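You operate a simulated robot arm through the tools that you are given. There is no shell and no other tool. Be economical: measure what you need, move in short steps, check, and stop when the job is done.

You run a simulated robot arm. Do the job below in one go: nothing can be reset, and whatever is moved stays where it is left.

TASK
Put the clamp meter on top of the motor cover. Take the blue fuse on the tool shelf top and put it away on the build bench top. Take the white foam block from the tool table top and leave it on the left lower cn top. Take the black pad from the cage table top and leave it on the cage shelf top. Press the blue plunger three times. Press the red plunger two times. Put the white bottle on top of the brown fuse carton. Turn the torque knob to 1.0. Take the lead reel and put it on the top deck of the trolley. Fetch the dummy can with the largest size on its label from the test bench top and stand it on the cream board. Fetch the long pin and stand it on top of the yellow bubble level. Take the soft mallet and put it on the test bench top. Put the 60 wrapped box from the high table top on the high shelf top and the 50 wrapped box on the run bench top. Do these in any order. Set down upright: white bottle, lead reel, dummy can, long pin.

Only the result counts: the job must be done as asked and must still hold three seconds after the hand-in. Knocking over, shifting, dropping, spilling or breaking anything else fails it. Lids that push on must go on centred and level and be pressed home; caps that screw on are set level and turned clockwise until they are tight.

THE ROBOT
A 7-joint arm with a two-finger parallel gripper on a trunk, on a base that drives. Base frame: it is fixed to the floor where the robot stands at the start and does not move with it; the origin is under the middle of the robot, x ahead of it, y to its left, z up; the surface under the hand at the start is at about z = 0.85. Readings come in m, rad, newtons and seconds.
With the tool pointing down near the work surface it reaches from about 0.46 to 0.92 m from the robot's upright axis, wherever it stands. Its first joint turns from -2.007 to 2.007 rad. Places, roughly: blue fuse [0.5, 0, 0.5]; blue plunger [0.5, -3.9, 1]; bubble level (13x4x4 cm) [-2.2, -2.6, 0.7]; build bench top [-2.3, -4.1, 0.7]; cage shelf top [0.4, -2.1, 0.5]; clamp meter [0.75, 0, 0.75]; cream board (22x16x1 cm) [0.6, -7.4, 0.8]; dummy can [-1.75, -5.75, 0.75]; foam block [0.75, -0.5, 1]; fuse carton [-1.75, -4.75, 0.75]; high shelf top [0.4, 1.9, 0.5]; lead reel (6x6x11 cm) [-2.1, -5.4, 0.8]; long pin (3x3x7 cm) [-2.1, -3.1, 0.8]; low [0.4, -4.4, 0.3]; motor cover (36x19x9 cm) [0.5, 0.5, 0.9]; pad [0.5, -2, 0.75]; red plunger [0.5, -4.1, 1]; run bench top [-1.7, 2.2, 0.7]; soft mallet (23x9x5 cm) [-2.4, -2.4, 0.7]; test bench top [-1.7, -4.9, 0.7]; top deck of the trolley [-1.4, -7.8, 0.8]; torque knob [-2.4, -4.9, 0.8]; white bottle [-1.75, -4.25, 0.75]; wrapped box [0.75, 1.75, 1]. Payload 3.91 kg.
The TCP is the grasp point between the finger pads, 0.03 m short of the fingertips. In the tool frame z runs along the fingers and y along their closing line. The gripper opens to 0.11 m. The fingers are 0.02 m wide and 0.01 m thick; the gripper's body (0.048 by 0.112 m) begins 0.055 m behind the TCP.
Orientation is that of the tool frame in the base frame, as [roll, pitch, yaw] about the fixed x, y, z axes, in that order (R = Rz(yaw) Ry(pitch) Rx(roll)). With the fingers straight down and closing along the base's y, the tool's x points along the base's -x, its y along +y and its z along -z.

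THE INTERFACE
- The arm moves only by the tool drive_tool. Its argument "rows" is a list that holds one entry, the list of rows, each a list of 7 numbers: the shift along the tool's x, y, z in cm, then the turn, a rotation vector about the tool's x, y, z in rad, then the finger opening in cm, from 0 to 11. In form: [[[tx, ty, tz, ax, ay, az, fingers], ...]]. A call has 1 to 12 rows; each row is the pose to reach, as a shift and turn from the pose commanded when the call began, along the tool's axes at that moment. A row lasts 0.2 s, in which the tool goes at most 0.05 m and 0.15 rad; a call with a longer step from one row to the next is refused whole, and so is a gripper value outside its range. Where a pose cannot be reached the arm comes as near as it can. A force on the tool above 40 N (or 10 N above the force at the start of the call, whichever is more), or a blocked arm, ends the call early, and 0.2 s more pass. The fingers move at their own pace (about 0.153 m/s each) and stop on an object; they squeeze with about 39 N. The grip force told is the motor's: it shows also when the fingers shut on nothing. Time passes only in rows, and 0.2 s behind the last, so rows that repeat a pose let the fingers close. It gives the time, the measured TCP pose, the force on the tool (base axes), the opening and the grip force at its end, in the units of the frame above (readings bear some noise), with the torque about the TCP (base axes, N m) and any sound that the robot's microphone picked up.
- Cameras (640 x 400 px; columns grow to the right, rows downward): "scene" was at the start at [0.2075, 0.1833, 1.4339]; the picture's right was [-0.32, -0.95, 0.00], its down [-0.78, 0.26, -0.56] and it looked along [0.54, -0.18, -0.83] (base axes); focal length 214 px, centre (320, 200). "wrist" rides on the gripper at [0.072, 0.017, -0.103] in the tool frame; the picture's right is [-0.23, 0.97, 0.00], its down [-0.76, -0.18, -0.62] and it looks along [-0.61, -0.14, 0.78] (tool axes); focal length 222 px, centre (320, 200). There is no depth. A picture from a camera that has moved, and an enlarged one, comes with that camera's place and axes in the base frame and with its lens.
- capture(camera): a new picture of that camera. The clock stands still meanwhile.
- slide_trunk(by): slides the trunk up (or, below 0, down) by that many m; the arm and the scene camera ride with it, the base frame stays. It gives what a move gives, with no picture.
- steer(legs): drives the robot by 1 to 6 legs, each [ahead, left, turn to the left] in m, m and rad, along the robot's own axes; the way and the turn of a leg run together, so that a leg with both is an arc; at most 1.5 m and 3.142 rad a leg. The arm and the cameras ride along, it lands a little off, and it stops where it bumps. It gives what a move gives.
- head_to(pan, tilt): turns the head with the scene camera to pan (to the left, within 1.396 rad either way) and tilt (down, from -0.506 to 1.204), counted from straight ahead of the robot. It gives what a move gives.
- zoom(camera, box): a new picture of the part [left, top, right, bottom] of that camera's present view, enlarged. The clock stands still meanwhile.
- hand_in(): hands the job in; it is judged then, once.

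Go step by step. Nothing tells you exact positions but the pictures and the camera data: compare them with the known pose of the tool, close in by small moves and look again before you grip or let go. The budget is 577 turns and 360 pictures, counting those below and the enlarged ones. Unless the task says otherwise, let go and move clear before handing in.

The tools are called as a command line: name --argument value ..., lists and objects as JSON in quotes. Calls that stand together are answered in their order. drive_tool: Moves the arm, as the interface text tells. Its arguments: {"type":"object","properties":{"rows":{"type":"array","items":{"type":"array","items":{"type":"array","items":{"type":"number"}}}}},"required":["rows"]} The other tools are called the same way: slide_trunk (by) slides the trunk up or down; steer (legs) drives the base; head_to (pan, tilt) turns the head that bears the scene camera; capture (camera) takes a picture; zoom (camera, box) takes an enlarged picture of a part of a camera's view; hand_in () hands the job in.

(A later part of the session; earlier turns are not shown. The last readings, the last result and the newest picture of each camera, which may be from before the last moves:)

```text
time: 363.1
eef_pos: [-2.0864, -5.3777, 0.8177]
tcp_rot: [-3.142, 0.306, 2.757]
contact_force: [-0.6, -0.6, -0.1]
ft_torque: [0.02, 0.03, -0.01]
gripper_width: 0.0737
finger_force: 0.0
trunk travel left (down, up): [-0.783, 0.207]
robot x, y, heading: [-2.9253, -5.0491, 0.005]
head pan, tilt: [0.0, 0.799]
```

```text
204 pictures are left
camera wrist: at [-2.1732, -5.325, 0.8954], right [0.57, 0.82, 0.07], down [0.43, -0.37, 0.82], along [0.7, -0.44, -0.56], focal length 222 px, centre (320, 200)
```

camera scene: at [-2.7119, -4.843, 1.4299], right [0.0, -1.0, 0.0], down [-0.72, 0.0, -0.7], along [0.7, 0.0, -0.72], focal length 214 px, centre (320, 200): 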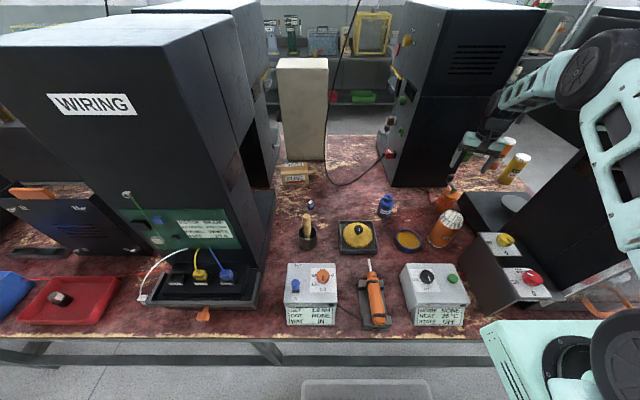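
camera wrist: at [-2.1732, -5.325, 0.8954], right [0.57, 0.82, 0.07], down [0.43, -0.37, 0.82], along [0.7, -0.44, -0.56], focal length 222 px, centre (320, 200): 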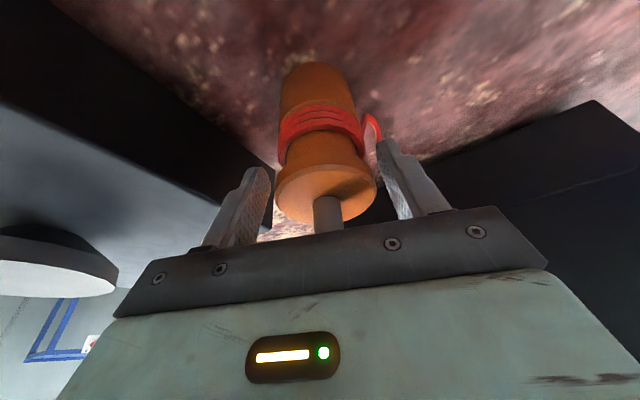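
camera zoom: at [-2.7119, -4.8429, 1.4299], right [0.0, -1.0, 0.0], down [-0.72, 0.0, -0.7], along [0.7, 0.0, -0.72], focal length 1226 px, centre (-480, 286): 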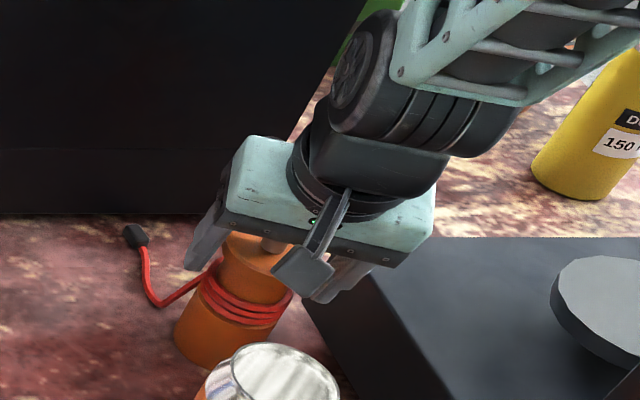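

drive_tool --rows '[[[0, 0, 0.3, 0, 0, 0, 0], [0, 0, 0.3, 0, 0, 0, 0], [0, 0, 0.3, 0, 0, 0, 0]]]'

capture --camera "wrist"

```text
time: 363.9
eef_pos: [-2.0855, -5.3789, 0.8171]
tcp_rot: [3.141, 0.311, 2.76]
contact_force: [-6.6, 3.8, 23.3]
ft_torque: [0.2, 0.57, 0.08]
gripper_width: 0.0568
finger_force: 38.9
trunk travel left (down, up): [-0.783, 0.207]
robot x, y, heading: [-2.9349, -5.0501, -0.002]
head pan, tilt: [0.0, 0.799]
```

```text
203 pictures are left
camera wrist: at [-2.1725, -5.3249, 0.8947], right [0.56, 0.82, 0.07], down [0.43, -0.36, 0.83], along [0.7, -0.44, -0.56], focal length 222 px, centre (320, 200)
```

wrist: 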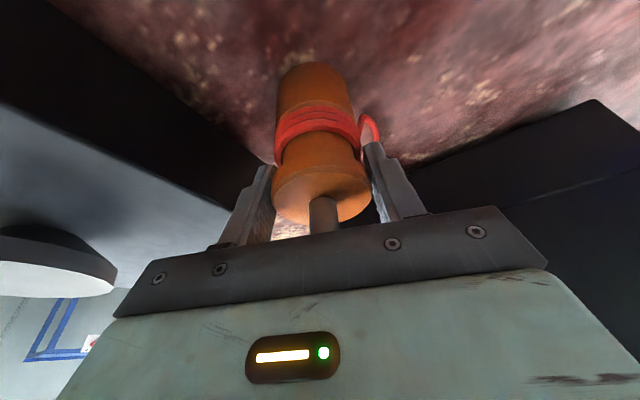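

drive_tool --rows '[[[-0.6, 0, -1.9, 0, 0, 0, 0], [-1.5, 0, -4.7, 0, 0, 0, 0], [-2.7, 0, -8.4, 0, 0, 0, 0], [-4, 0, -12.4, 0, 0, 0, 0], [-4, 0, -12.4, 0, 0, 0, 0]]]'

capture --camera "wrist"

capture --camera "scene"

```text
time: 365.1
eef_pos: [-2.085, -5.3788, 0.9446]
tcp_rot: [3.141, 0.306, 2.758]
contact_force: [0.6, 0.1, -1.3]
ft_torque: [0.0, 0.02, -0.01]
gripper_width: 0.057
finger_force: 39.4
trunk travel left (down, up): [-0.783, 0.207]
robot x, y, heading: [-2.9298, -5.0472, 0.0]
head pan, tilt: [0.0, 0.799]
```

```text
202 pictures are left
camera wrist: at [-2.1719, -5.3254, 1.0221], right [0.57, 0.82, 0.07], down [0.43, -0.37, 0.82], along [0.7, -0.44, -0.56], focal length 222 px, centre (320, 200)
```

wrist: 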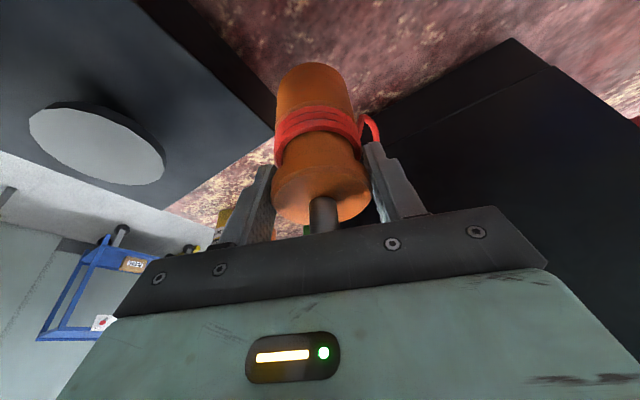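

```text
201 pictures are left
camera scene: at [-2.7118, -4.843, 1.4299], right [0.0, -1.0, 0.0], down [-0.72, 0.0, -0.7], along [0.7, 0.0, -0.72], focal length 214 px, centre (320, 200)
```

scene: 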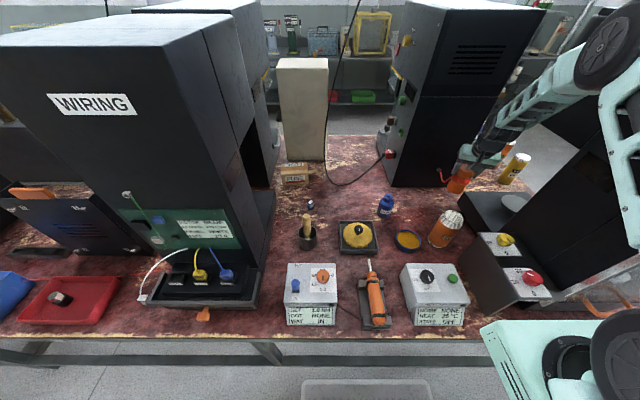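

Reel in hand. Raising and retracting along the way I came.

drive_tool --rows '[[[-1.5, 0, -4.7, 0, 0, 0, 0], [-3.06, 0, -9.5, 0, 0, 0, 0], [0.5, 2.6, -10.7, 0, 0, 0, 0], [4.1, 5.3, -11.8, 0, 0, 0, 0], [7.7, 7.9, -13, 0, 0, 0, 0], [11.2, 10.5, -14.1, 0, 0, 0, 0], [14.8, 13.2, -15.3, 0, 0, 0, 0], [18.4, 15.8, -16.4, 0, 0, 0, 0], [22, 18.4, -17.6, 0, 0, 0, 0], [25.5, 21, -18.7, 0, 0, 0, 0], [29.1, 23.7, -19.9, 0, 0, 0, 0], [32.7, 26.3, -21, 0, 0, 0, 0]]]'

slide_trunk --by 0.15

steer --legs '[[-0.5, 0, 0]]'

capture --camera "scene"

```text
refused: row 2 steps farther than a row can; nothing moved
```

```text
time: 366.8
eef_pos: [-2.0855, -5.3786, 1.0943]
tcp_rot: [-3.141, 0.307, 2.758]
contact_force: [-0.5, -0.5, -0.7]
ft_torque: [0.03, -0.01, -0.02]
gripper_width: 0.0572
finger_force: 39.2
trunk travel left (down, up): [-0.933, 0.057]
robot x, y, heading: [-2.9347, -5.0516, 0.002]
head pan, tilt: [0.0, 0.799]
```

```text
time: 369.8
eef_pos: [-2.5868, -5.3773, 1.0946]
tcp_rot: [-3.139, 0.304, 2.764]
contact_force: [-0.9, 0.7, -2.1]
ft_torque: [-0.02, 0.01, 0.01]
gripper_width: 0.0571
finger_force: 39.3
trunk travel left (down, up): [-0.933, 0.057]
robot x, y, heading: [-3.4344, -5.0499, 0.0]
head pan, tilt: [0.0, 0.799]
```

```text
200 pictures are left
camera scene: at [-3.2151, -4.8434, 1.5799], right [0.0, -1.0, 0.0], down [-0.72, 0.0, -0.7], along [0.7, 0.0, -0.72], focal length 214 px, centre (320, 200)
```

scene: 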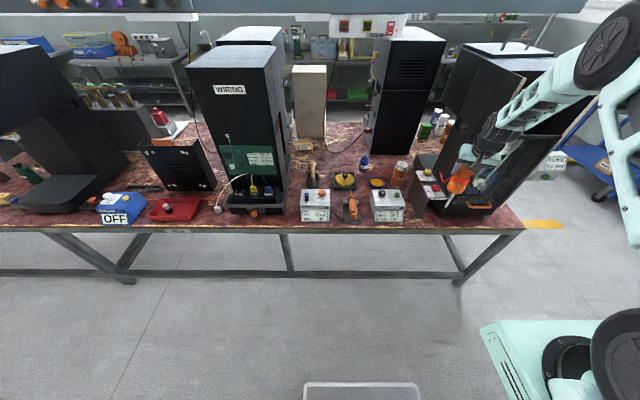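

The call was refused, but the retreat with the raised trunk went clear anyway. Now on to the trolley: back off, slide past the island's end, then along the corridor.

steer --legs '[[-0.25, 0, 0], [0, -1.45, 0]]'

steer --legs '[[0, -0.2, 0], [1.3, 0, 0], [0.7, 0, 0]]'

head_to --pan -1.2 --tilt 0.6

capture --camera "scene"

```text
time: 378.4
eef_pos: [-2.8455, -6.8425, 1.0936]
tcp_rot: [-3.141, 0.306, 2.751]
contact_force: [0.0, -0.3, -2.2]
ft_torque: [0.02, 0.03, 0.01]
gripper_width: 0.0567
finger_force: 39.1
trunk travel left (down, up): [-0.933, 0.057]
robot x, y, heading: [-3.6898, -6.5041, -0.009]
head pan, tilt: [0.0, 0.799]
```

```text
time: 389.6
eef_pos: [-0.8439, -7.0633, 1.0937]
tcp_rot: [-3.141, 0.305, 2.749]
contact_force: [0.2, 0.7, -0.9]
ft_torque: [-0.01, 0.01, 0.0]
gripper_width: 0.0569
finger_force: 38.9
trunk travel left (down, up): [-0.933, 0.057]
robot x, y, heading: [-1.6869, -6.7261, -0.009]
head pan, tilt: [0.0, 0.799]
```

```text
time: 391.0
eef_pos: [-0.845, -7.0631, 1.0946]
tcp_rot: [-3.14, 0.305, 2.749]
contact_force: [0.0, 0.5, -2.3]
ft_torque: [0.01, 0.0, -0.01]
gripper_width: 0.0567
finger_force: 38.7
trunk travel left (down, up): [-0.933, 0.057]
robot x, y, heading: [-1.6866, -6.7207, -0.012]
head pan, tilt: [-1.201, 0.6]
```

```text
199 pictures are left
camera scene: at [-1.5142, -6.6019, 1.5968], right [-0.94, -0.35, 0.0], down [-0.2, 0.53, -0.82], along [0.29, -0.77, -0.57], focal length 214 px, centre (320, 200)
```

scene: 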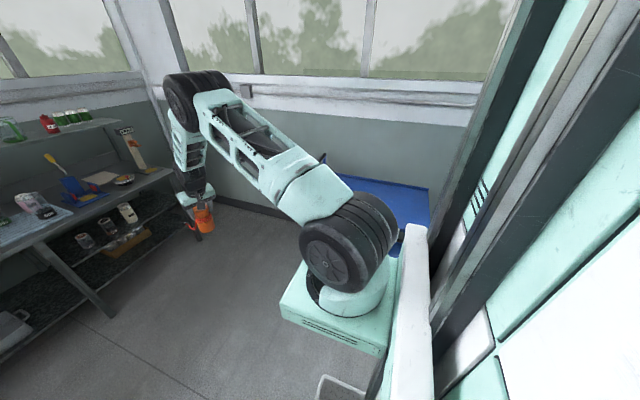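

steer --legs '[[0, 0.2, 0], [0, 0, -1.57]]'

head_to --pan 0 --tilt 0.6

capture --camera "scene"

```text
time: 396.4
eef_pos: [-2.0162, -7.3698, 1.0947]
tcp_rot: [-3.14, 0.305, 1.186]
contact_force: [-0.9, 0.2, -1.8]
ft_torque: [0.03, -0.01, 0.0]
gripper_width: 0.0572
finger_force: 39.1
trunk travel left (down, up): [-0.933, 0.057]
robot x, y, heading: [-1.6892, -6.5231, -1.568]
head pan, tilt: [-1.201, 0.6]
```

```text
time: 397.8
eef_pos: [-2.0165, -7.3713, 1.0946]
tcp_rot: [-3.139, 0.306, 1.186]
contact_force: [-0.4, 0.2, -1.4]
ft_torque: [0.0, 0.01, -0.03]
gripper_width: 0.0568
finger_force: 38.8
trunk travel left (down, up): [-0.933, 0.057]
robot x, y, heading: [-1.684, -6.5279, -1.571]
head pan, tilt: [0.0, 0.6]
```

```text
198 pictures are left
camera scene: at [-1.483, -6.7536, 1.5968], right [-1.0, 0.0, 0.0], down [0.0, 0.57, -0.82], along [0.0, -0.82, -0.57], focal length 214 px, centre (320, 200)
```

scene: 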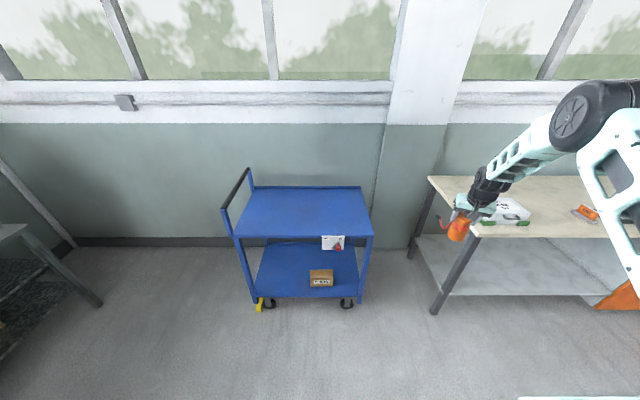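

The trolley's top deck (z ≈ 0.8) is centred about (-1.4, -7.75). Moving the base so the reel is above it.

steer --legs '[[0, 0.62, 0], [0.35, 0, 0]]'

capture --camera "scene"

capture --camera "wrist"

```text
time: 403.2
eef_pos: [-1.3994, -7.7208, 1.094]
tcp_rot: [-3.141, 0.305, 1.182]
contact_force: [-0.1, 0.7, -1.2]
ft_torque: [-0.01, 0.0, 0.02]
gripper_width: 0.0569
finger_force: 39.4
trunk travel left (down, up): [-0.933, 0.057]
robot x, y, heading: [-1.0675, -6.8736, -1.572]
head pan, tilt: [0.0, 0.6]
```

```text
197 pictures are left
camera scene: at [-0.8644, -7.1059, 1.5968], right [-1.0, 0.0, 0.0], down [0.0, 0.56, -0.83], along [0.0, -0.83, -0.56], focal length 214 px, centre (320, 200)
```

scene: 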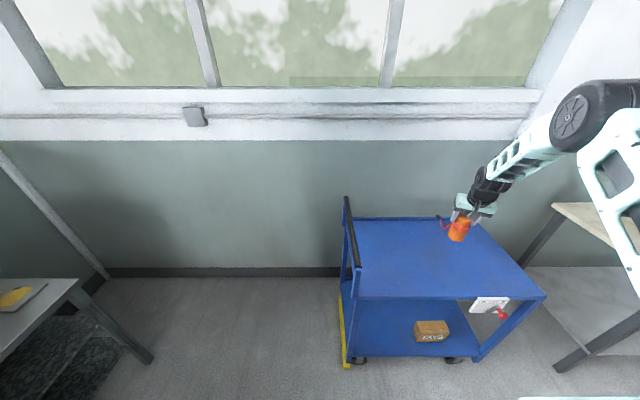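

```text
196 pictures are left
camera wrist: at [-1.3463, -7.6338, 1.172], right [0.82, -0.57, 0.07], down [-0.37, -0.43, 0.82], along [-0.44, -0.7, -0.56], focal length 222 px, centre (320, 200)
```

wrist: 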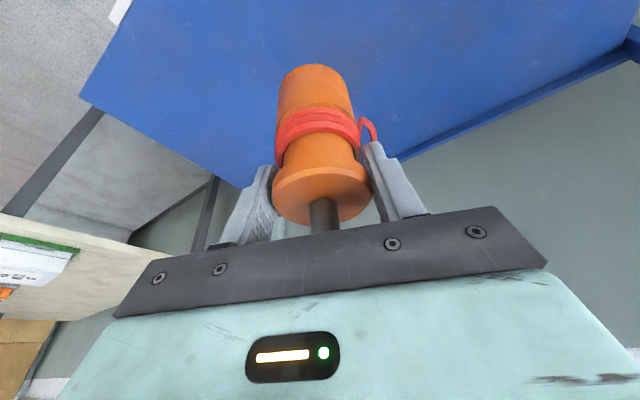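

Deck z works out ≈ 0.75, spanning y -7.63…-8.14. Going 0.1 m further in, then lowering by trunk.

steer --legs '[[0.1, 0, 0]]'

slide_trunk --by -0.2

zoom --camera "scene" --box '[340, 120, 560, 300]'

```text
time: 404.3
eef_pos: [-1.3996, -7.8211, 1.0951]
tcp_rot: [3.141, 0.306, 1.185]
contact_force: [0.1, 0.1, -0.8]
ft_torque: [0.03, 0.01, 0.02]
gripper_width: 0.0568
finger_force: 38.6
trunk travel left (down, up): [-0.933, 0.057]
robot x, y, heading: [-1.0643, -6.9757, -1.572]
head pan, tilt: [0.0, 0.6]
```

```text
time: 406.5
eef_pos: [-1.4004, -7.8214, 0.8983]
tcp_rot: [-3.14, 0.31, 1.183]
contact_force: [1.6, 3.9, 19.3]
ft_torque: [0.3, -0.13, 0.05]
gripper_width: 0.0571
finger_force: 38.8
trunk travel left (down, up): [-0.733, 0.257]
robot x, y, heading: [-1.0658, -6.976, -1.575]
head pan, tilt: [0.0, 0.6]
```

```text
2.22 times, centred on (450, 210) of scene
camera zoom: at [-0.8642, -7.2052, 1.3973], right [-1.0, 0.0, 0.0], down [0.0, 0.56, -0.83], along [0.0, -0.83, -0.56], focal length 477 px, centre (31, 178)
```

zoom: 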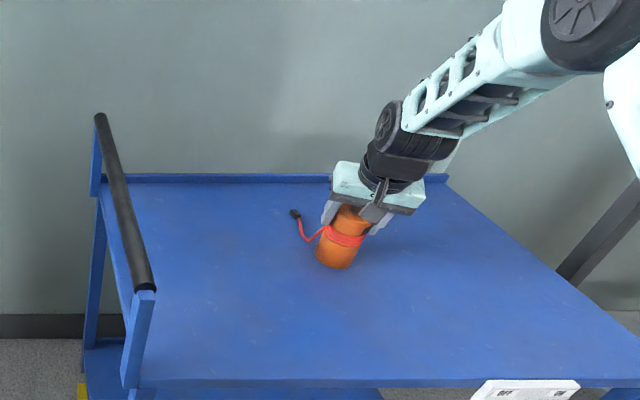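

The reel is on the deck. Easing 3 mm, releasing and withdrawing along the tool axis.

slide_trunk --by 0.003

drive_tool --rows '[[[0, 0, 0, 0, 0, 0, 7.2], [0, 0, 0, 0, 0, 0, 7.2], [0, 0, -2, 0, 0, 0, 7.2], [0, 0, -5, 0, 0, 0, 7.2], [0, 0, -9, 0, 0, 0, 8], [0, 0, -13.5, 0, 0, 0, 8], [0, 0, -18, 0, 0, 0, 8], [0, 0, -18, 0, 0, 0, 8]]]'

zoom --camera "scene" --box '[340, 120, 560, 300]'

```text
time: 407.0
eef_pos: [-1.4005, -7.8208, 0.8982]
tcp_rot: [3.141, 0.308, 1.183]
contact_force: [-1.1, -2.6, 9.0]
ft_torque: [-0.67, 0.19, 0.01]
gripper_width: 0.0569
finger_force: 39.1
trunk travel left (down, up): [-0.736, 0.254]
robot x, y, heading: [-1.0671, -6.9744, -1.575]
head pan, tilt: [0.0, 0.6]
```

```text
time: 408.8
eef_pos: [-1.3802, -7.7712, 1.0701]
tcp_rot: [-3.141, 0.306, 1.184]
contact_force: [-0.9, -0.1, 0.0]
ft_torque: [0.02, 0.01, 0.0]
gripper_width: 0.0801
finger_force: 0.1
trunk travel left (down, up): [-0.736, 0.254]
robot x, y, heading: [-1.0654, -6.9749, -1.573]
head pan, tilt: [0.0, 0.6]
```

```text
2.22 times, centred on (450, 210) of scene
camera zoom: at [-0.8647, -7.2064, 1.3998], right [-1.0, 0.0, 0.0], down [0.0, 0.56, -0.83], along [0.0, -0.82, -0.57], focal length 477 px, centre (31, 178)
```

zoom: 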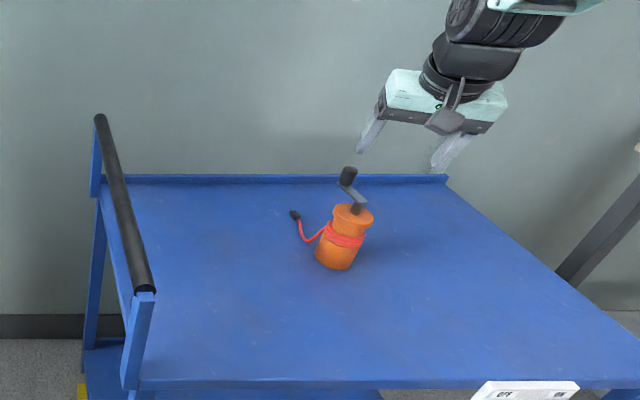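

The lead reel stands upright on the trolley. Now to the dummy cans at the test bench's end.

steer --legs '[[-0.4, 0, 0], [0, 0.55, 0], [0, 0, -1.57], [0, -0.75, 0]]'

head_to --pan 0 --tilt 0.6

capture --camera "scene"

```text
time: 421.5
eef_pos: [-1.3233, -5.5326, 1.0706]
tcp_rot: [-3.14, 0.306, -0.374]
contact_force: [0.3, 0.3, -0.1]
ft_torque: [0.0, -0.01, -0.06]
gripper_width: 0.0803
finger_force: 0.1
trunk travel left (down, up): [-0.736, 0.254]
robot x, y, heading: [-0.5256, -5.8377, -3.136]
head pan, tilt: [0.0, 0.6]
```

```text
time: 422.1
eef_pos: [-1.3246, -5.5326, 1.0698]
tcp_rot: [3.141, 0.305, -0.376]
contact_force: [-0.3, 0.4, -0.2]
ft_torque: [0.01, -0.04, 0.01]
gripper_width: 0.08
finger_force: 0.1
trunk travel left (down, up): [-0.736, 0.254]
robot x, y, heading: [-0.5272, -5.8383, -3.136]
head pan, tilt: [0.0, 0.6]
```

```text
193 pictures are left
camera scene: at [-0.7567, -6.0418, 1.3998], right [-0.01, 1.0, 0.0], down [0.56, 0.0, -0.83], along [-0.82, -0.01, -0.56], focal length 214 px, centre (320, 200)
```

scene: 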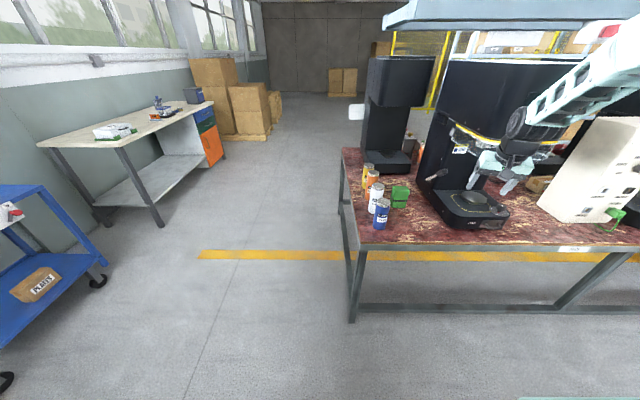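

zoom --camera "scene" --box '[340, 150, 440, 240]'

```text
4.44 times, centred on (390, 195) of scene
camera zoom: at [-0.7567, -6.0418, 1.3998], right [-0.01, 1.0, 0.0], down [0.56, 0.0, -0.83], along [-0.82, -0.01, -0.56], focal length 953 px, centre (9, 222)
```

zoom: 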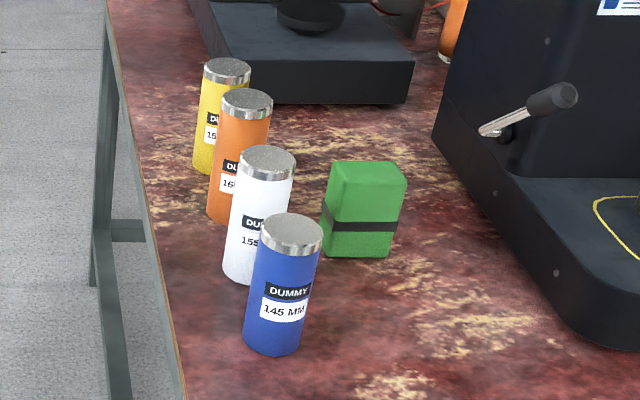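

Orange "165 MM" is the largest, standing at about (-1.778, -5.766), 16.5 cm tall. Best reached from the island's end, facing +y.

steer --legs '[[0, 0.95, 0], [1.22, 0, 0], [0, 0, -1.57]]'

head_to --pan 0 --tilt 0.6

capture --camera "scene"

```text
time: 436.6
eef_pos: [-1.4486, -5.9907, 1.0692]
tcp_rot: [3.141, 0.305, -1.937]
contact_force: [0.3, -0.3, 0.0]
ft_torque: [0.01, -0.01, 0.01]
gripper_width: 0.0802
finger_force: 0.0
trunk travel left (down, up): [-0.736, 0.254]
robot x, y, heading: [-1.7486, -6.7935, 1.586]
head pan, tilt: [0.0, 0.6]
```

```text
time: 437.2
eef_pos: [-1.4495, -5.9903, 1.07]
tcp_rot: [3.141, 0.306, -1.937]
contact_force: [0.2, 0.8, 0.1]
ft_torque: [0.0, 0.02, -0.03]
gripper_width: 0.08
finger_force: 0.0
trunk travel left (down, up): [-0.736, 0.254]
robot x, y, heading: [-1.7437, -6.7946, 1.591]
head pan, tilt: [0.0, 0.6]
```

```text
191 pictures are left
camera scene: at [-1.9564, -6.5648, 1.3998], right [1.0, 0.02, 0.0], down [0.01, -0.56, -0.83], along [-0.02, 0.82, -0.56], focal length 214 px, centre (320, 200)
```

scene: 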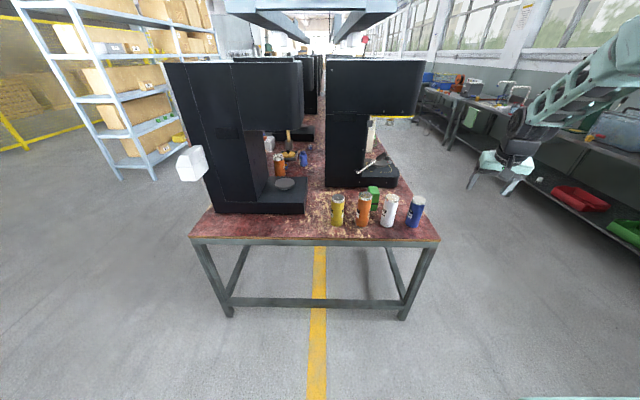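

Cans in clear view. Straightening the tool, driving 0.19 m ahead, and moving over the orange can.

drive_tool --rows '[[[0, 0, 0, 0, 0.15, 0, 8], [0, 0, 0, 0, 0.305, 0, 8], [0, 0, 0, 0, 0.305, 0, 8]]]'

drive_tool --rows '[[[0, 0, 0, 0, 0, -0.13, 8.5], [0, 0, 0, 0, 0, -0.26, 8.5], [0, 0, 0, 0, 0, -0.387, 8.5], [0, 0, 0, 0, 0, -0.387, 8.5]]]'

drive_tool --rows '[[[0, 4.5, 0, 0, 0, 0, 8.5], [0, 9, 0, 0, 0, 0, 8.5], [0, 13.5, 0, 0, 0, 0, 8.5], [0, 18, 0, 0, 0, 0, 8.5], [0, 22.5, 0, 0, 0, 0, 8.5], [0, 27, 0, 0, 0, 0, 8.5], [0, 31, 0, 0, 0, 0, 8.5], [0, 31, 0, 0, 0, 0, 8.5]]]'

steer --legs '[[0.2, 0, 0]]'

capture --camera "wrist"

capture --camera "scene"

```text
refused: row 2 steps farther than a row can; nothing moved
```

```text
time: 438.2
eef_pos: [-1.4499, -5.9907, 1.0694]
tcp_rot: [-3.022, 0.282, -1.53]
contact_force: [0.0, 0.2, 0.0]
ft_torque: [0.0, -0.02, 0.0]
gripper_width: 0.0848
finger_force: 0.1
trunk travel left (down, up): [-0.736, 0.254]
robot x, y, heading: [-1.7449, -6.7917, 1.589]
head pan, tilt: [0.0, 0.6]
```

```text
time: 440.0
eef_pos: [-1.7578, -5.9921, 1.0336]
tcp_rot: [-3.023, 0.283, -1.533]
contact_force: [0.4, 0.2, 0.2]
ft_torque: [-0.01, -0.02, 0.0]
gripper_width: 0.0851
finger_force: 0.0
trunk travel left (down, up): [-0.736, 0.254]
robot x, y, heading: [-1.7461, -6.7909, 1.591]
head pan, tilt: [0.0, 0.6]
```

```text
time: 441.6
eef_pos: [-1.7616, -5.7925, 1.0332]
tcp_rot: [-3.023, 0.282, -1.532]
contact_force: [0.2, -0.3, -0.9]
ft_torque: [0.02, 0.02, 0.02]
gripper_width: 0.0848
finger_force: 0.0
trunk travel left (down, up): [-0.736, 0.254]
robot x, y, heading: [-1.7489, -6.5995, 1.589]
head pan, tilt: [0.0, 0.6]
```

```text
190 pictures are left
camera wrist: at [-1.7861, -5.8919, 1.111], right [-0.98, 0.21, -0.05], down [0.08, 0.56, 0.83], along [0.2, 0.8, -0.56], focal length 222 px, centre (320, 200)
```

wrist: 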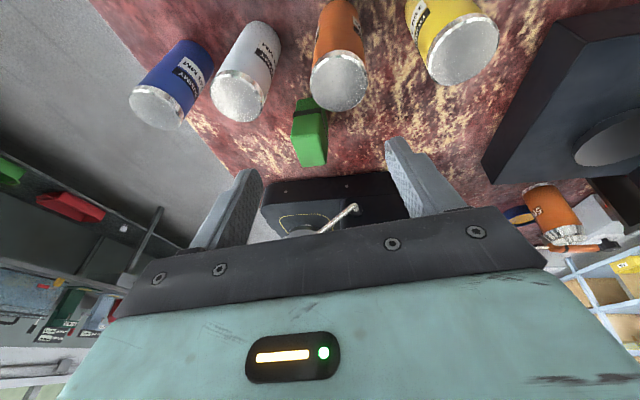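

```text
189 pictures are left
camera scene: at [-1.9601, -6.3662, 1.3998], right [1.0, 0.02, 0.0], down [0.01, -0.56, -0.83], along [-0.02, 0.82, -0.56], focal length 214 px, centre (320, 200)
```

scene: 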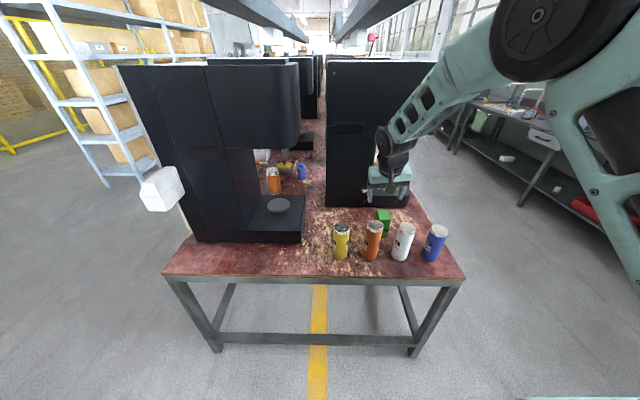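

drive_tool --rows '[[[0, 0, 0, -0.04, 0.094, -0.0056, 8.5], [0, 0, 0, -0.08, 0.188, -0.011, 8.5], [0, 0, 0, -0.118, 0.28, -0.0167, 8.5], [0, 0, 0, -0.118, 0.28, -0.0167, 8.5]]]'

drive_tool --rows '[[[-2.5, 1.4, 0, 0, 0, 0, 8.5], [-2.5, 1.4, 3, 0, 0, 0, 8.5], [-2.5, 1.4, 6, 0, 0, 0, 8.5], [-2.5, 1.4, 6, 0, 0, 0, 8.5]]]'

capture --camera "wrist"

```text
time: 442.6
eef_pos: [-1.7605, -5.7935, 1.0329]
tcp_rot: [-3.141, 0.002, -1.533]
contact_force: [-0.1, 0.0, 0.4]
ft_torque: [0.0, -0.01, 0.0]
gripper_width: 0.0849
finger_force: 0.0
trunk travel left (down, up): [-0.736, 0.254]
robot x, y, heading: [-1.7461, -6.5975, 1.591]
head pan, tilt: [0.0, 0.6]
```

```text
time: 443.6
eef_pos: [-1.7754, -5.7686, 0.976]
tcp_rot: [-3.141, 0.002, -1.533]
contact_force: [0.9, -0.7, -0.1]
ft_torque: [-0.03, -0.02, -0.01]
gripper_width: 0.0851
finger_force: 0.2
trunk travel left (down, up): [-0.736, 0.254]
robot x, y, heading: [-1.7481, -6.5925, 1.59]
head pan, tilt: [0.0, 0.6]
```

```text
188 pictures are left
camera wrist: at [-1.7899, -5.8421, 1.0784], right [-0.98, 0.19, 0.0], down [0.15, 0.77, 0.62], along [0.12, 0.61, -0.78], focal length 222 px, centre (320, 200)
```

wrist: 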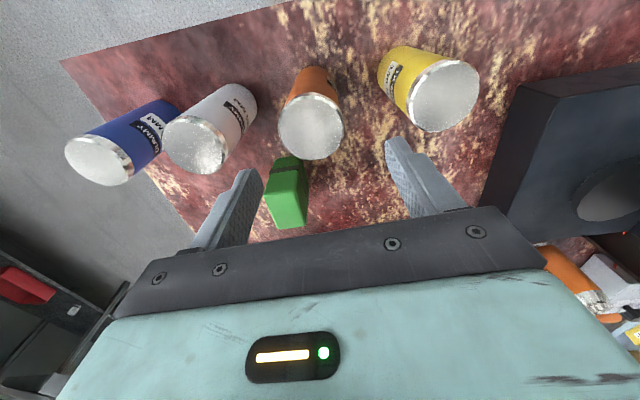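

drive_tool --rows '[[[0.3, -0.8, 4, 0, 0, 0, 8.3], [0.3, -0.8, 8, 0, 0, 0, 8.3], [0.3, -0.8, 11, 0, 0, 0, 8.3], [0.3, -0.8, 13, 0, 0, 0, 8.3], [0.3, -0.8, 13, 0, 0, 0, 8.3]]]'

capture --camera "wrist"

zoom --camera "scene" --box '[320, 150, 460, 270]'

```text
time: 444.8
eef_pos: [-1.7683, -5.7714, 0.8433]
tcp_rot: [3.141, 0.002, -1.53]
contact_force: [0.0, 0.1, -0.7]
ft_torque: [0.02, -0.04, -0.02]
gripper_width: 0.0832
finger_force: 0.0
trunk travel left (down, up): [-0.736, 0.254]
robot x, y, heading: [-1.7479, -6.5903, 1.594]
head pan, tilt: [0.0, 0.6]
```

```text
187 pictures are left
camera wrist: at [-1.7818, -5.8446, 0.9469], right [-0.98, 0.19, 0.0], down [0.15, 0.77, 0.62], along [0.12, 0.61, -0.78], focal length 222 px, centre (320, 200)
```

wrist: 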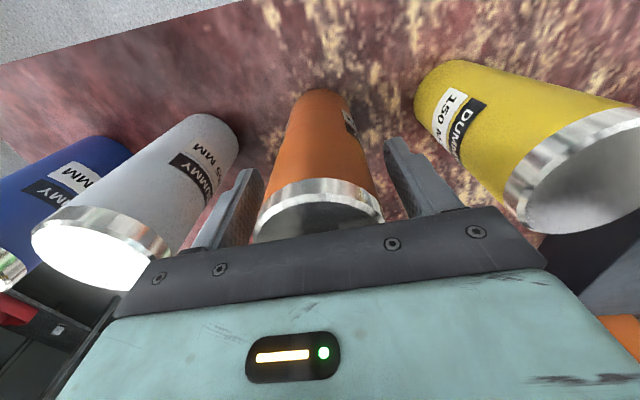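

```text
3.33 times, centred on (390, 210) of scene
camera zoom: at [-1.9601, -6.3662, 1.3998], right [1.0, 0.02, 0.0], down [0.01, -0.56, -0.83], along [-0.02, 0.82, -0.56], focal length 715 px, centre (87, 167)
```

zoom: 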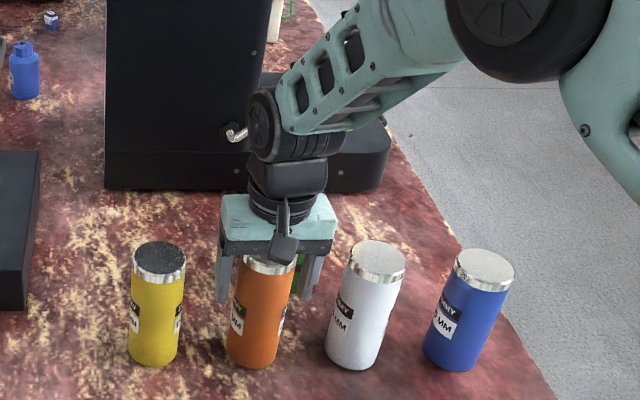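

Straddling the orange can cleanly. Gripping and lifting.

drive_tool --rows '[[[0, 0, 0, 0, 0, 0, 0], [0, 0, 0, 0, 0, 0, 0], [0, 0, 0, 0, 0, 0, 0], [0, 0, -2, 0, 0, 0, 0], [0, 0, -6, 0, 0, 0, 0], [0, 0, -10.5, 0, 0, 0, 0], [0, 0, -15, 0, 0, 0, 0], [0, 0, -19, 0, 0, 0, 0], [0, 0, -19, 0, 0, 0, 0]]]'

slide_trunk --by 0.15

capture --camera "wrist"

capture --camera "scene"

```text
time: 446.8
eef_pos: [-1.7692, -5.7722, 1.034]
tcp_rot: [3.14, 0.002, -1.531]
contact_force: [0.7, -0.4, -2.5]
ft_torque: [0.01, -0.06, -0.01]
gripper_width: 0.0588
finger_force: 39.3
trunk travel left (down, up): [-0.736, 0.254]
robot x, y, heading: [-1.7485, -6.5944, 1.581]
head pan, tilt: [0.0, 0.6]
```

```text
time: 448.6
eef_pos: [-1.7683, -5.7704, 1.183]
tcp_rot: [3.141, 0.001, -1.531]
contact_force: [-0.7, 0.1, -1.5]
ft_torque: [0.01, -0.02, 0.02]
gripper_width: 0.0588
finger_force: 38.7
trunk travel left (down, up): [-0.886, 0.104]
robot x, y, heading: [-1.747, -6.594, 1.59]
head pan, tilt: [0.0, 0.6]
```

```text
185 pictures are left
camera wrist: at [-1.7824, -5.8446, 1.2877], right [-0.98, 0.19, 0.0], down [0.15, 0.77, 0.62], along [0.12, 0.61, -0.78], focal length 222 px, centre (320, 200)
```

wrist: 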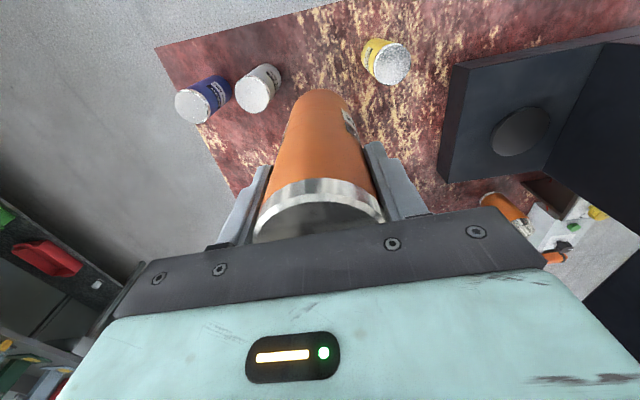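

```text
184 pictures are left
camera scene: at [-1.9601, -6.366, 1.5497], right [1.0, 0.02, 0.0], down [0.01, -0.56, -0.82], along [-0.02, 0.82, -0.57], focal length 214 px, centre (320, 200)
```

scene: 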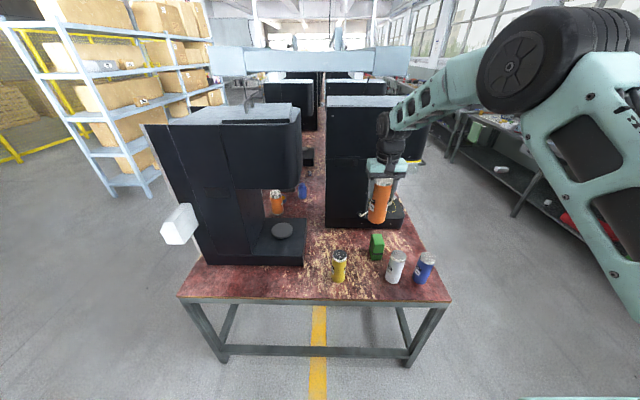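

Can in hand. Backing out, turning to the window side and heading for the cream board near (0.6, -7.4).

steer --legs '[[-0.2, 0, 0], [0, 0, -1.585], [1.2, 0, 0]]'

head_to --pan -0.5 --tilt 0.6

capture --camera "scene"

```text
time: 459.6
eef_pos: [0.2629, -6.7896, 1.1835]
tcp_rot: [-3.141, 0.002, -3.121]
contact_force: [0.6, -0.2, -2.1]
ft_torque: [0.02, -0.02, 0.01]
gripper_width: 0.0586
finger_force: 38.9
trunk travel left (down, up): [-0.886, 0.104]
robot x, y, heading: [-0.5612, -6.7948, 0.005]
head pan, tilt: [0.0, 0.6]
```

```text
time: 460.6
eef_pos: [0.2626, -6.7894, 1.1841]
tcp_rot: [3.14, 0.002, -3.12]
contact_force: [0.0, 0.1, -2.1]
ft_torque: [0.02, 0.02, -0.01]
gripper_width: 0.0582
finger_force: 39.1
trunk travel left (down, up): [-0.886, 0.104]
robot x, y, heading: [-0.5617, -6.7961, 0.003]
head pan, tilt: [-0.499, 0.6]
```

```text
183 pictures are left
camera scene: at [-0.343, -6.632, 1.5498], right [-0.48, -0.88, 0.0], down [-0.5, 0.27, -0.82], along [0.73, -0.39, -0.57], focal length 214 px, centre (320, 200)
```

scene: 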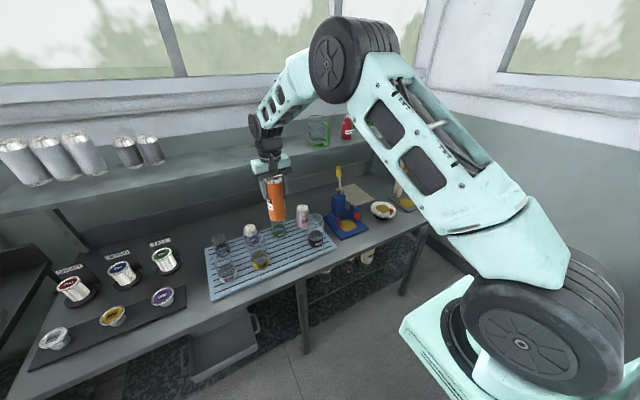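

steer --legs '[[-0.1, 0, 0], [0, -0.55, 0]]'

head_to --pan 0 --tilt 0.6

capture --camera "scene"

```text
time: 464.5
eef_pos: [0.1624, -7.3405, 1.1836]
tcp_rot: [3.141, 0.001, -3.115]
contact_force: [-0.5, 0.1, -2.1]
ft_torque: [-0.01, 0.06, 0.02]
gripper_width: 0.0586
finger_force: 38.7
trunk travel left (down, up): [-0.886, 0.104]
robot x, y, heading: [-0.6598, -7.3494, 0.005]
head pan, tilt: [-0.499, 0.6]
```

```text
time: 465.4
eef_pos: [0.1629, -7.3401, 1.1834]
tcp_rot: [-3.141, 0.002, -3.114]
contact_force: [0.3, 0.2, -2.1]
ft_torque: [-0.01, 0.01, 0.03]
gripper_width: 0.0583
finger_force: 39.2
trunk travel left (down, up): [-0.886, 0.104]
robot x, y, heading: [-0.6582, -7.3526, 0.004]
head pan, tilt: [0.0, 0.6]
```

```text
182 pictures are left
camera scene: at [-0.432, -7.1425, 1.5498], right [0.01, -1.0, 0.0], down [-0.57, 0.0, -0.82], along [0.82, 0.0, -0.57], focal length 214 px, centre (320, 200)
```

scene: 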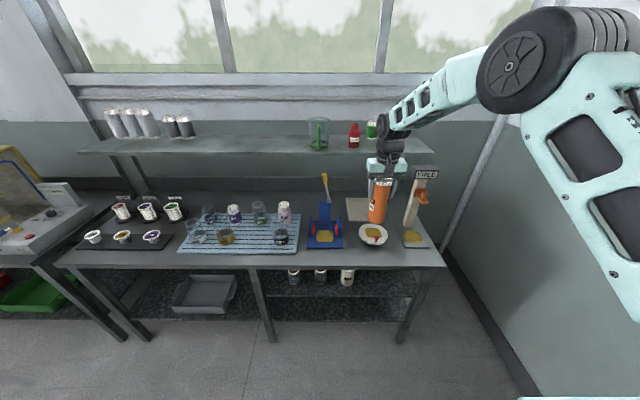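

The cream board lies under an overhead shelf (z ≈ 1.155), so a vertical hand won't fit. I'll set the can down on the trolley's free side and regrip it with a tilted tool.

steer --legs '[[0.05, 0.5, 0], [0, 0, -1.575], [0, -0.95, 0]]'

head_to --pan 0 --tilt 0.8

capture --camera "scene"

```text
time: 476.8
eef_pos: [-1.5661, -7.656, 1.1837]
tcp_rot: [3.141, 0.002, 1.569]
contact_force: [0.3, 0.7, -1.4]
ft_torque: [-0.01, 0.01, 0.0]
gripper_width: 0.0581
finger_force: 39.2
trunk travel left (down, up): [-0.886, 0.104]
robot x, y, heading: [-1.5537, -6.8346, -1.596]
head pan, tilt: [0.0, 0.6]
```

```text
time: 477.5
eef_pos: [-1.5655, -7.656, 1.1836]
tcp_rot: [-3.141, 0.001, 1.568]
contact_force: [-0.7, 0.5, -2.4]
ft_torque: [-0.01, -0.03, 0.0]
gripper_width: 0.0581
finger_force: 39.2
trunk travel left (down, up): [-0.886, 0.104]
robot x, y, heading: [-1.5568, -6.8323, -1.597]
head pan, tilt: [0.0, 0.799]
```

```text
181 pictures are left
camera scene: at [-1.3554, -7.0602, 1.533], right [-1.0, 0.02, 0.0], down [0.02, 0.72, -0.7], along [-0.02, -0.7, -0.72], focal length 214 px, centre (320, 200)
```

scene: 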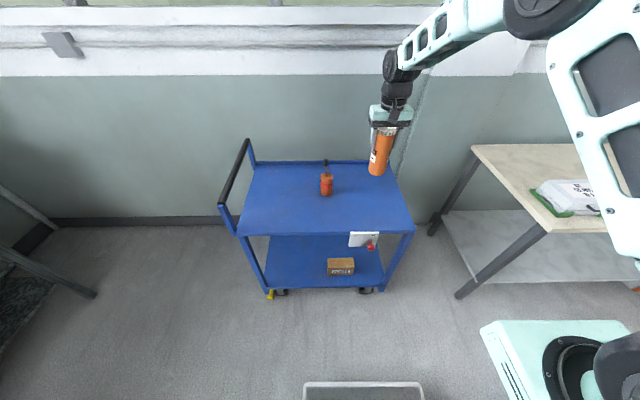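

steer --legs '[[0.09, -0.04, 0]]'

slide_trunk --by -0.245

drive_tool --rows '[[[0, 0, 0.4, 0, 0, 0, 0], [0, 0, 0.8, 0, 0, 0, 0], [0, 0, 0.8, 0, 0, 0, 0]]]'

capture --camera "scene"

```text
time: 478.6
eef_pos: [-1.6094, -7.7454, 1.1849]
tcp_rot: [-3.141, 0.002, 1.57]
contact_force: [0.7, 0.4, -2.2]
ft_torque: [-0.05, -0.01, -0.01]
gripper_width: 0.0584
finger_force: 38.9
trunk travel left (down, up): [-0.886, 0.104]
robot x, y, heading: [-1.5982, -6.921, -1.593]
head pan, tilt: [0.0, 0.799]
```

```text
time: 481.2
eef_pos: [-1.6086, -7.7453, 0.938]
tcp_rot: [3.141, 0.003, 1.57]
contact_force: [0.4, 0.6, -2.6]
ft_torque: [0.02, 0.02, -0.02]
gripper_width: 0.0582
finger_force: 38.7
trunk travel left (down, up): [-0.641, 0.349]
robot x, y, heading: [-1.5974, -6.9211, -1.597]
head pan, tilt: [0.0, 0.799]
```

```text
time: 482.0
eef_pos: [-1.6093, -7.7448, 0.9298]
tcp_rot: [-3.141, 0.002, 1.57]
contact_force: [-0.2, 0.1, -0.7]
ft_torque: [-0.01, -0.02, 0.03]
gripper_width: 0.0585
finger_force: 38.7
trunk travel left (down, up): [-0.641, 0.349]
robot x, y, heading: [-1.5958, -6.9234, -1.593]
head pan, tilt: [0.0, 0.799]
```

```text
180 pictures are left
camera scene: at [-1.3978, -7.1493, 1.2879], right [-1.0, 0.02, 0.0], down [0.02, 0.72, -0.7], along [-0.02, -0.7, -0.72], focal length 214 px, centre (320, 200)
```

scene: 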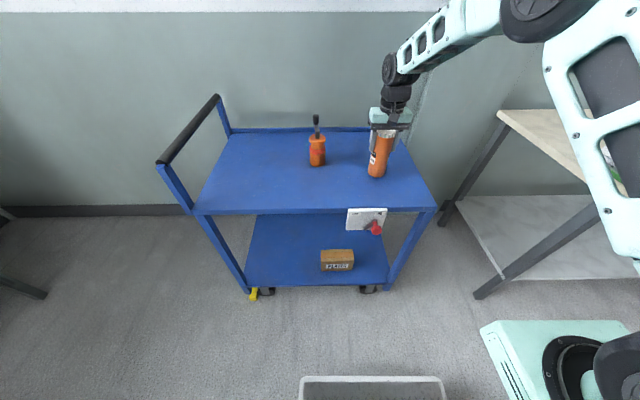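

drive_tool --rows '[[[0, 0, 0.3, 0, 0, 0, 0], [0, 0, 0.6, 0, 0, 0, 0], [0, 0, 0.6, 0, 0, 0, 0]]]'

drive_tool --rows '[[[0, 0, 0.2, 0, 0, 0, 0], [0, 0, 0.4, 0, 0, 0, 0], [0, 0, 0.4, 0, 0, 0, 0]]]'

```text
time: 482.8
eef_pos: [-1.6088, -7.7453, 0.9236]
tcp_rot: [3.141, 0.001, 1.569]
contact_force: [-0.4, -0.3, -1.3]
ft_torque: [0.03, 0.01, 0.03]
gripper_width: 0.0582
finger_force: 38.8
trunk travel left (down, up): [-0.641, 0.349]
robot x, y, heading: [-1.5992, -6.9256, -1.592]
head pan, tilt: [0.0, 0.799]
```

```text
time: 483.6
eef_pos: [-1.6089, -7.7455, 0.9232]
tcp_rot: [3.141, 0.007, 1.568]
contact_force: [-1.3, 3.0, 19.5]
ft_torque: [0.83, 0.15, 0.01]
gripper_width: 0.0581
finger_force: 38.8
trunk travel left (down, up): [-0.641, 0.349]
robot x, y, heading: [-1.5923, -6.9201, -1.591]
head pan, tilt: [0.0, 0.799]
```

Can stands on the deck. Releasing, rising, stepping back and tilting the tool 0.9 rad to regrip from the side.

drive_tool --rows '[[[0, 0, -0.3, 0, 0, 0, 8.3], [0, 0, -0.3, 0, 0, 0, 8.3], [0, 0, -4, 0, 0, 0, 8.3], [0, 0, -8.5, 0, 0, 0, 8.3], [0, 0, -13, 0, 0, 0, 8.3], [4, 0, -14, 0, 0, 0, 8.3], [8, 0, -14, 0, 0, 0, 8.3], [11, 0, -14, 0, 0, 0, 8.3], [11, 0, -14, 0, 0, 0, 8.3]]]'

drive_tool --rows '[[[0, 0, 0, 0, -0.15, 0, 8.3], [0, 0, 0, 0, -0.3, 0, 8.3], [0, 0, 0, 0, -0.45, 0, 8.3], [0, 0, 0, 0, -0.6, 0, 8.3], [0, 0, 0, 0, -0.75, 0, 8.3], [0, 0, 0, 0, -0.9, 0, 8.3], [0, 0, 0, 0, -0.9, 0, 8.3]]]'

capture --camera "scene"

capture --camera "wrist"

```text
time: 485.6
eef_pos: [-1.609, -7.6352, 1.0612]
tcp_rot: [-3.141, 0.0, 1.568]
contact_force: [0.3, -0.4, 0.8]
ft_torque: [0.0, 0.02, -0.02]
gripper_width: 0.0831
finger_force: 0.2
trunk travel left (down, up): [-0.641, 0.349]
robot x, y, heading: [-1.5972, -6.9216, -1.591]
head pan, tilt: [0.0, 0.799]
```

```text
time: 487.2
eef_pos: [-1.6086, -7.6359, 1.0612]
tcp_rot: [-3.141, 0.901, 1.566]
contact_force: [0.1, -0.1, 0.6]
ft_torque: [-0.02, 0.04, 0.0]
gripper_width: 0.0832
finger_force: 0.0
trunk travel left (down, up): [-0.641, 0.349]
robot x, y, heading: [-1.5946, -6.9217, -1.595]
head pan, tilt: [0.0, 0.799]
```

```text
179 pictures are left
camera scene: at [-1.3979, -7.149, 1.288], right [-1.0, 0.02, 0.0], down [0.02, 0.72, -0.7], along [-0.02, -0.7, -0.72], focal length 214 px, centre (320, 200)
```

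scene: 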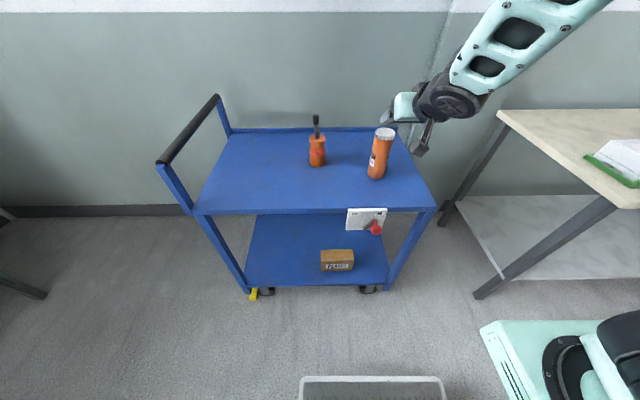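

```text
178 pictures are left
camera wrist: at [-1.5915, -7.5083, 1.0691], right [0.97, -0.14, 0.18], down [-0.18, 0.02, 0.98], along [-0.14, -0.99, -0.01], focal length 222 px, centre (320, 200)
```

wrist: 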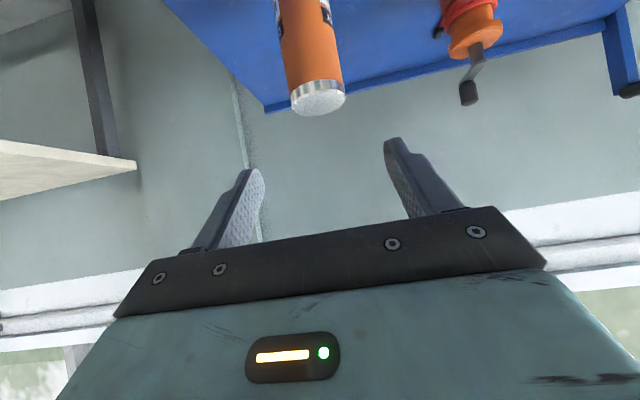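

drive_tool --rows '[[[3.5, 0, 2.8, 0, 0, 0, 8.3], [7, 0, 5.6, 0, 0, 0, 8.3], [10.6, 0, 8.4, 0, 0, 0, 8.3], [14.1, 0, 11.2, 0, 0, 0, 8.3], [14.1, 0, 11.2, 0, 0, 0, 8.3]]]'

capture --camera "wrist"

```text
time: 488.4
eef_pos: [-1.6086, -7.6349, 0.8818]
tcp_rot: [3.142, 0.901, 1.57]
contact_force: [0.4, 0.1, -0.5]
ft_torque: [0.02, 0.0, 0.05]
gripper_width: 0.0831
finger_force: 0.0
trunk travel left (down, up): [-0.641, 0.349]
robot x, y, heading: [-1.595, -6.9254, -1.593]
head pan, tilt: [0.0, 0.799]
```

```text
177 pictures are left
camera wrist: at [-1.5915, -7.5088, 0.8887], right [0.97, -0.14, 0.18], down [-0.18, 0.02, 0.98], along [-0.14, -0.99, -0.01], focal length 222 px, centre (320, 200)
```

wrist: 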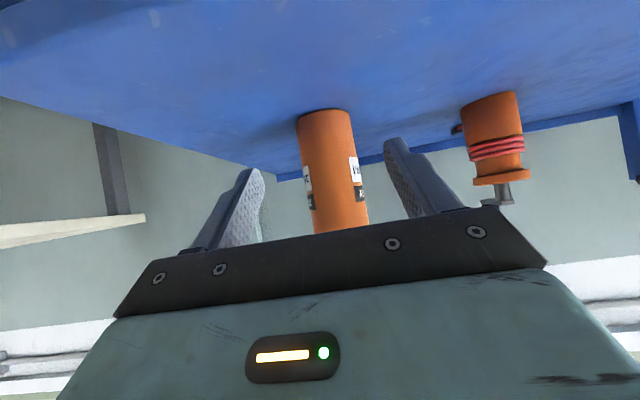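

drive_tool --rows '[[[-2, 0, 2.6, 0, 0, 0, 8.3], [-4.2, 0, 5.3, 0, 0, 0, 8.3], [-6.3, 0, 8, 0, 0, 0, 8.3], [-6.3, 0, 8, 0, 0, 0, 8.3], [-6.3, 0, 8, 0, 0, 0, 0], [-6.3, 0, 8, 0, 0, 0, 0], [-6.3, 0, 8, 0, 0, 0, 0]]]'

capture --camera "wrist"

```text
time: 490.0
eef_pos: [-1.6081, -7.7372, 0.8786]
tcp_rot: [-3.142, 0.902, 1.57]
contact_force: [-0.6, 0.0, -0.2]
ft_torque: [0.0, -0.02, 0.03]
gripper_width: 0.0581
finger_force: 38.8
trunk travel left (down, up): [-0.641, 0.349]
robot x, y, heading: [-1.5947, -6.9234, -1.596]
head pan, tilt: [0.0, 0.799]
```

```text
176 pictures are left
camera wrist: at [-1.5915, -7.6105, 0.8871], right [0.97, -0.14, 0.18], down [-0.18, 0.02, 0.98], along [-0.14, -0.99, -0.01], focal length 222 px, centre (320, 200)
```

wrist: 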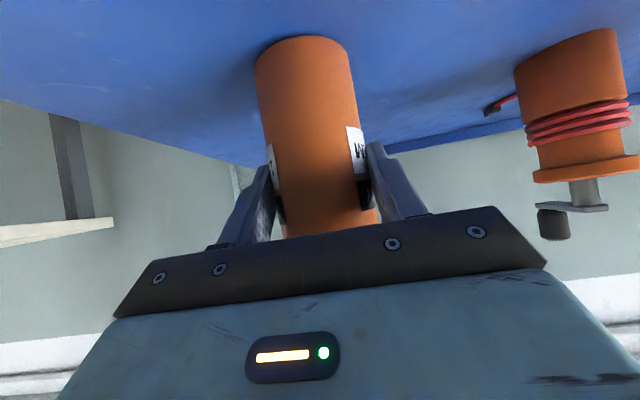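

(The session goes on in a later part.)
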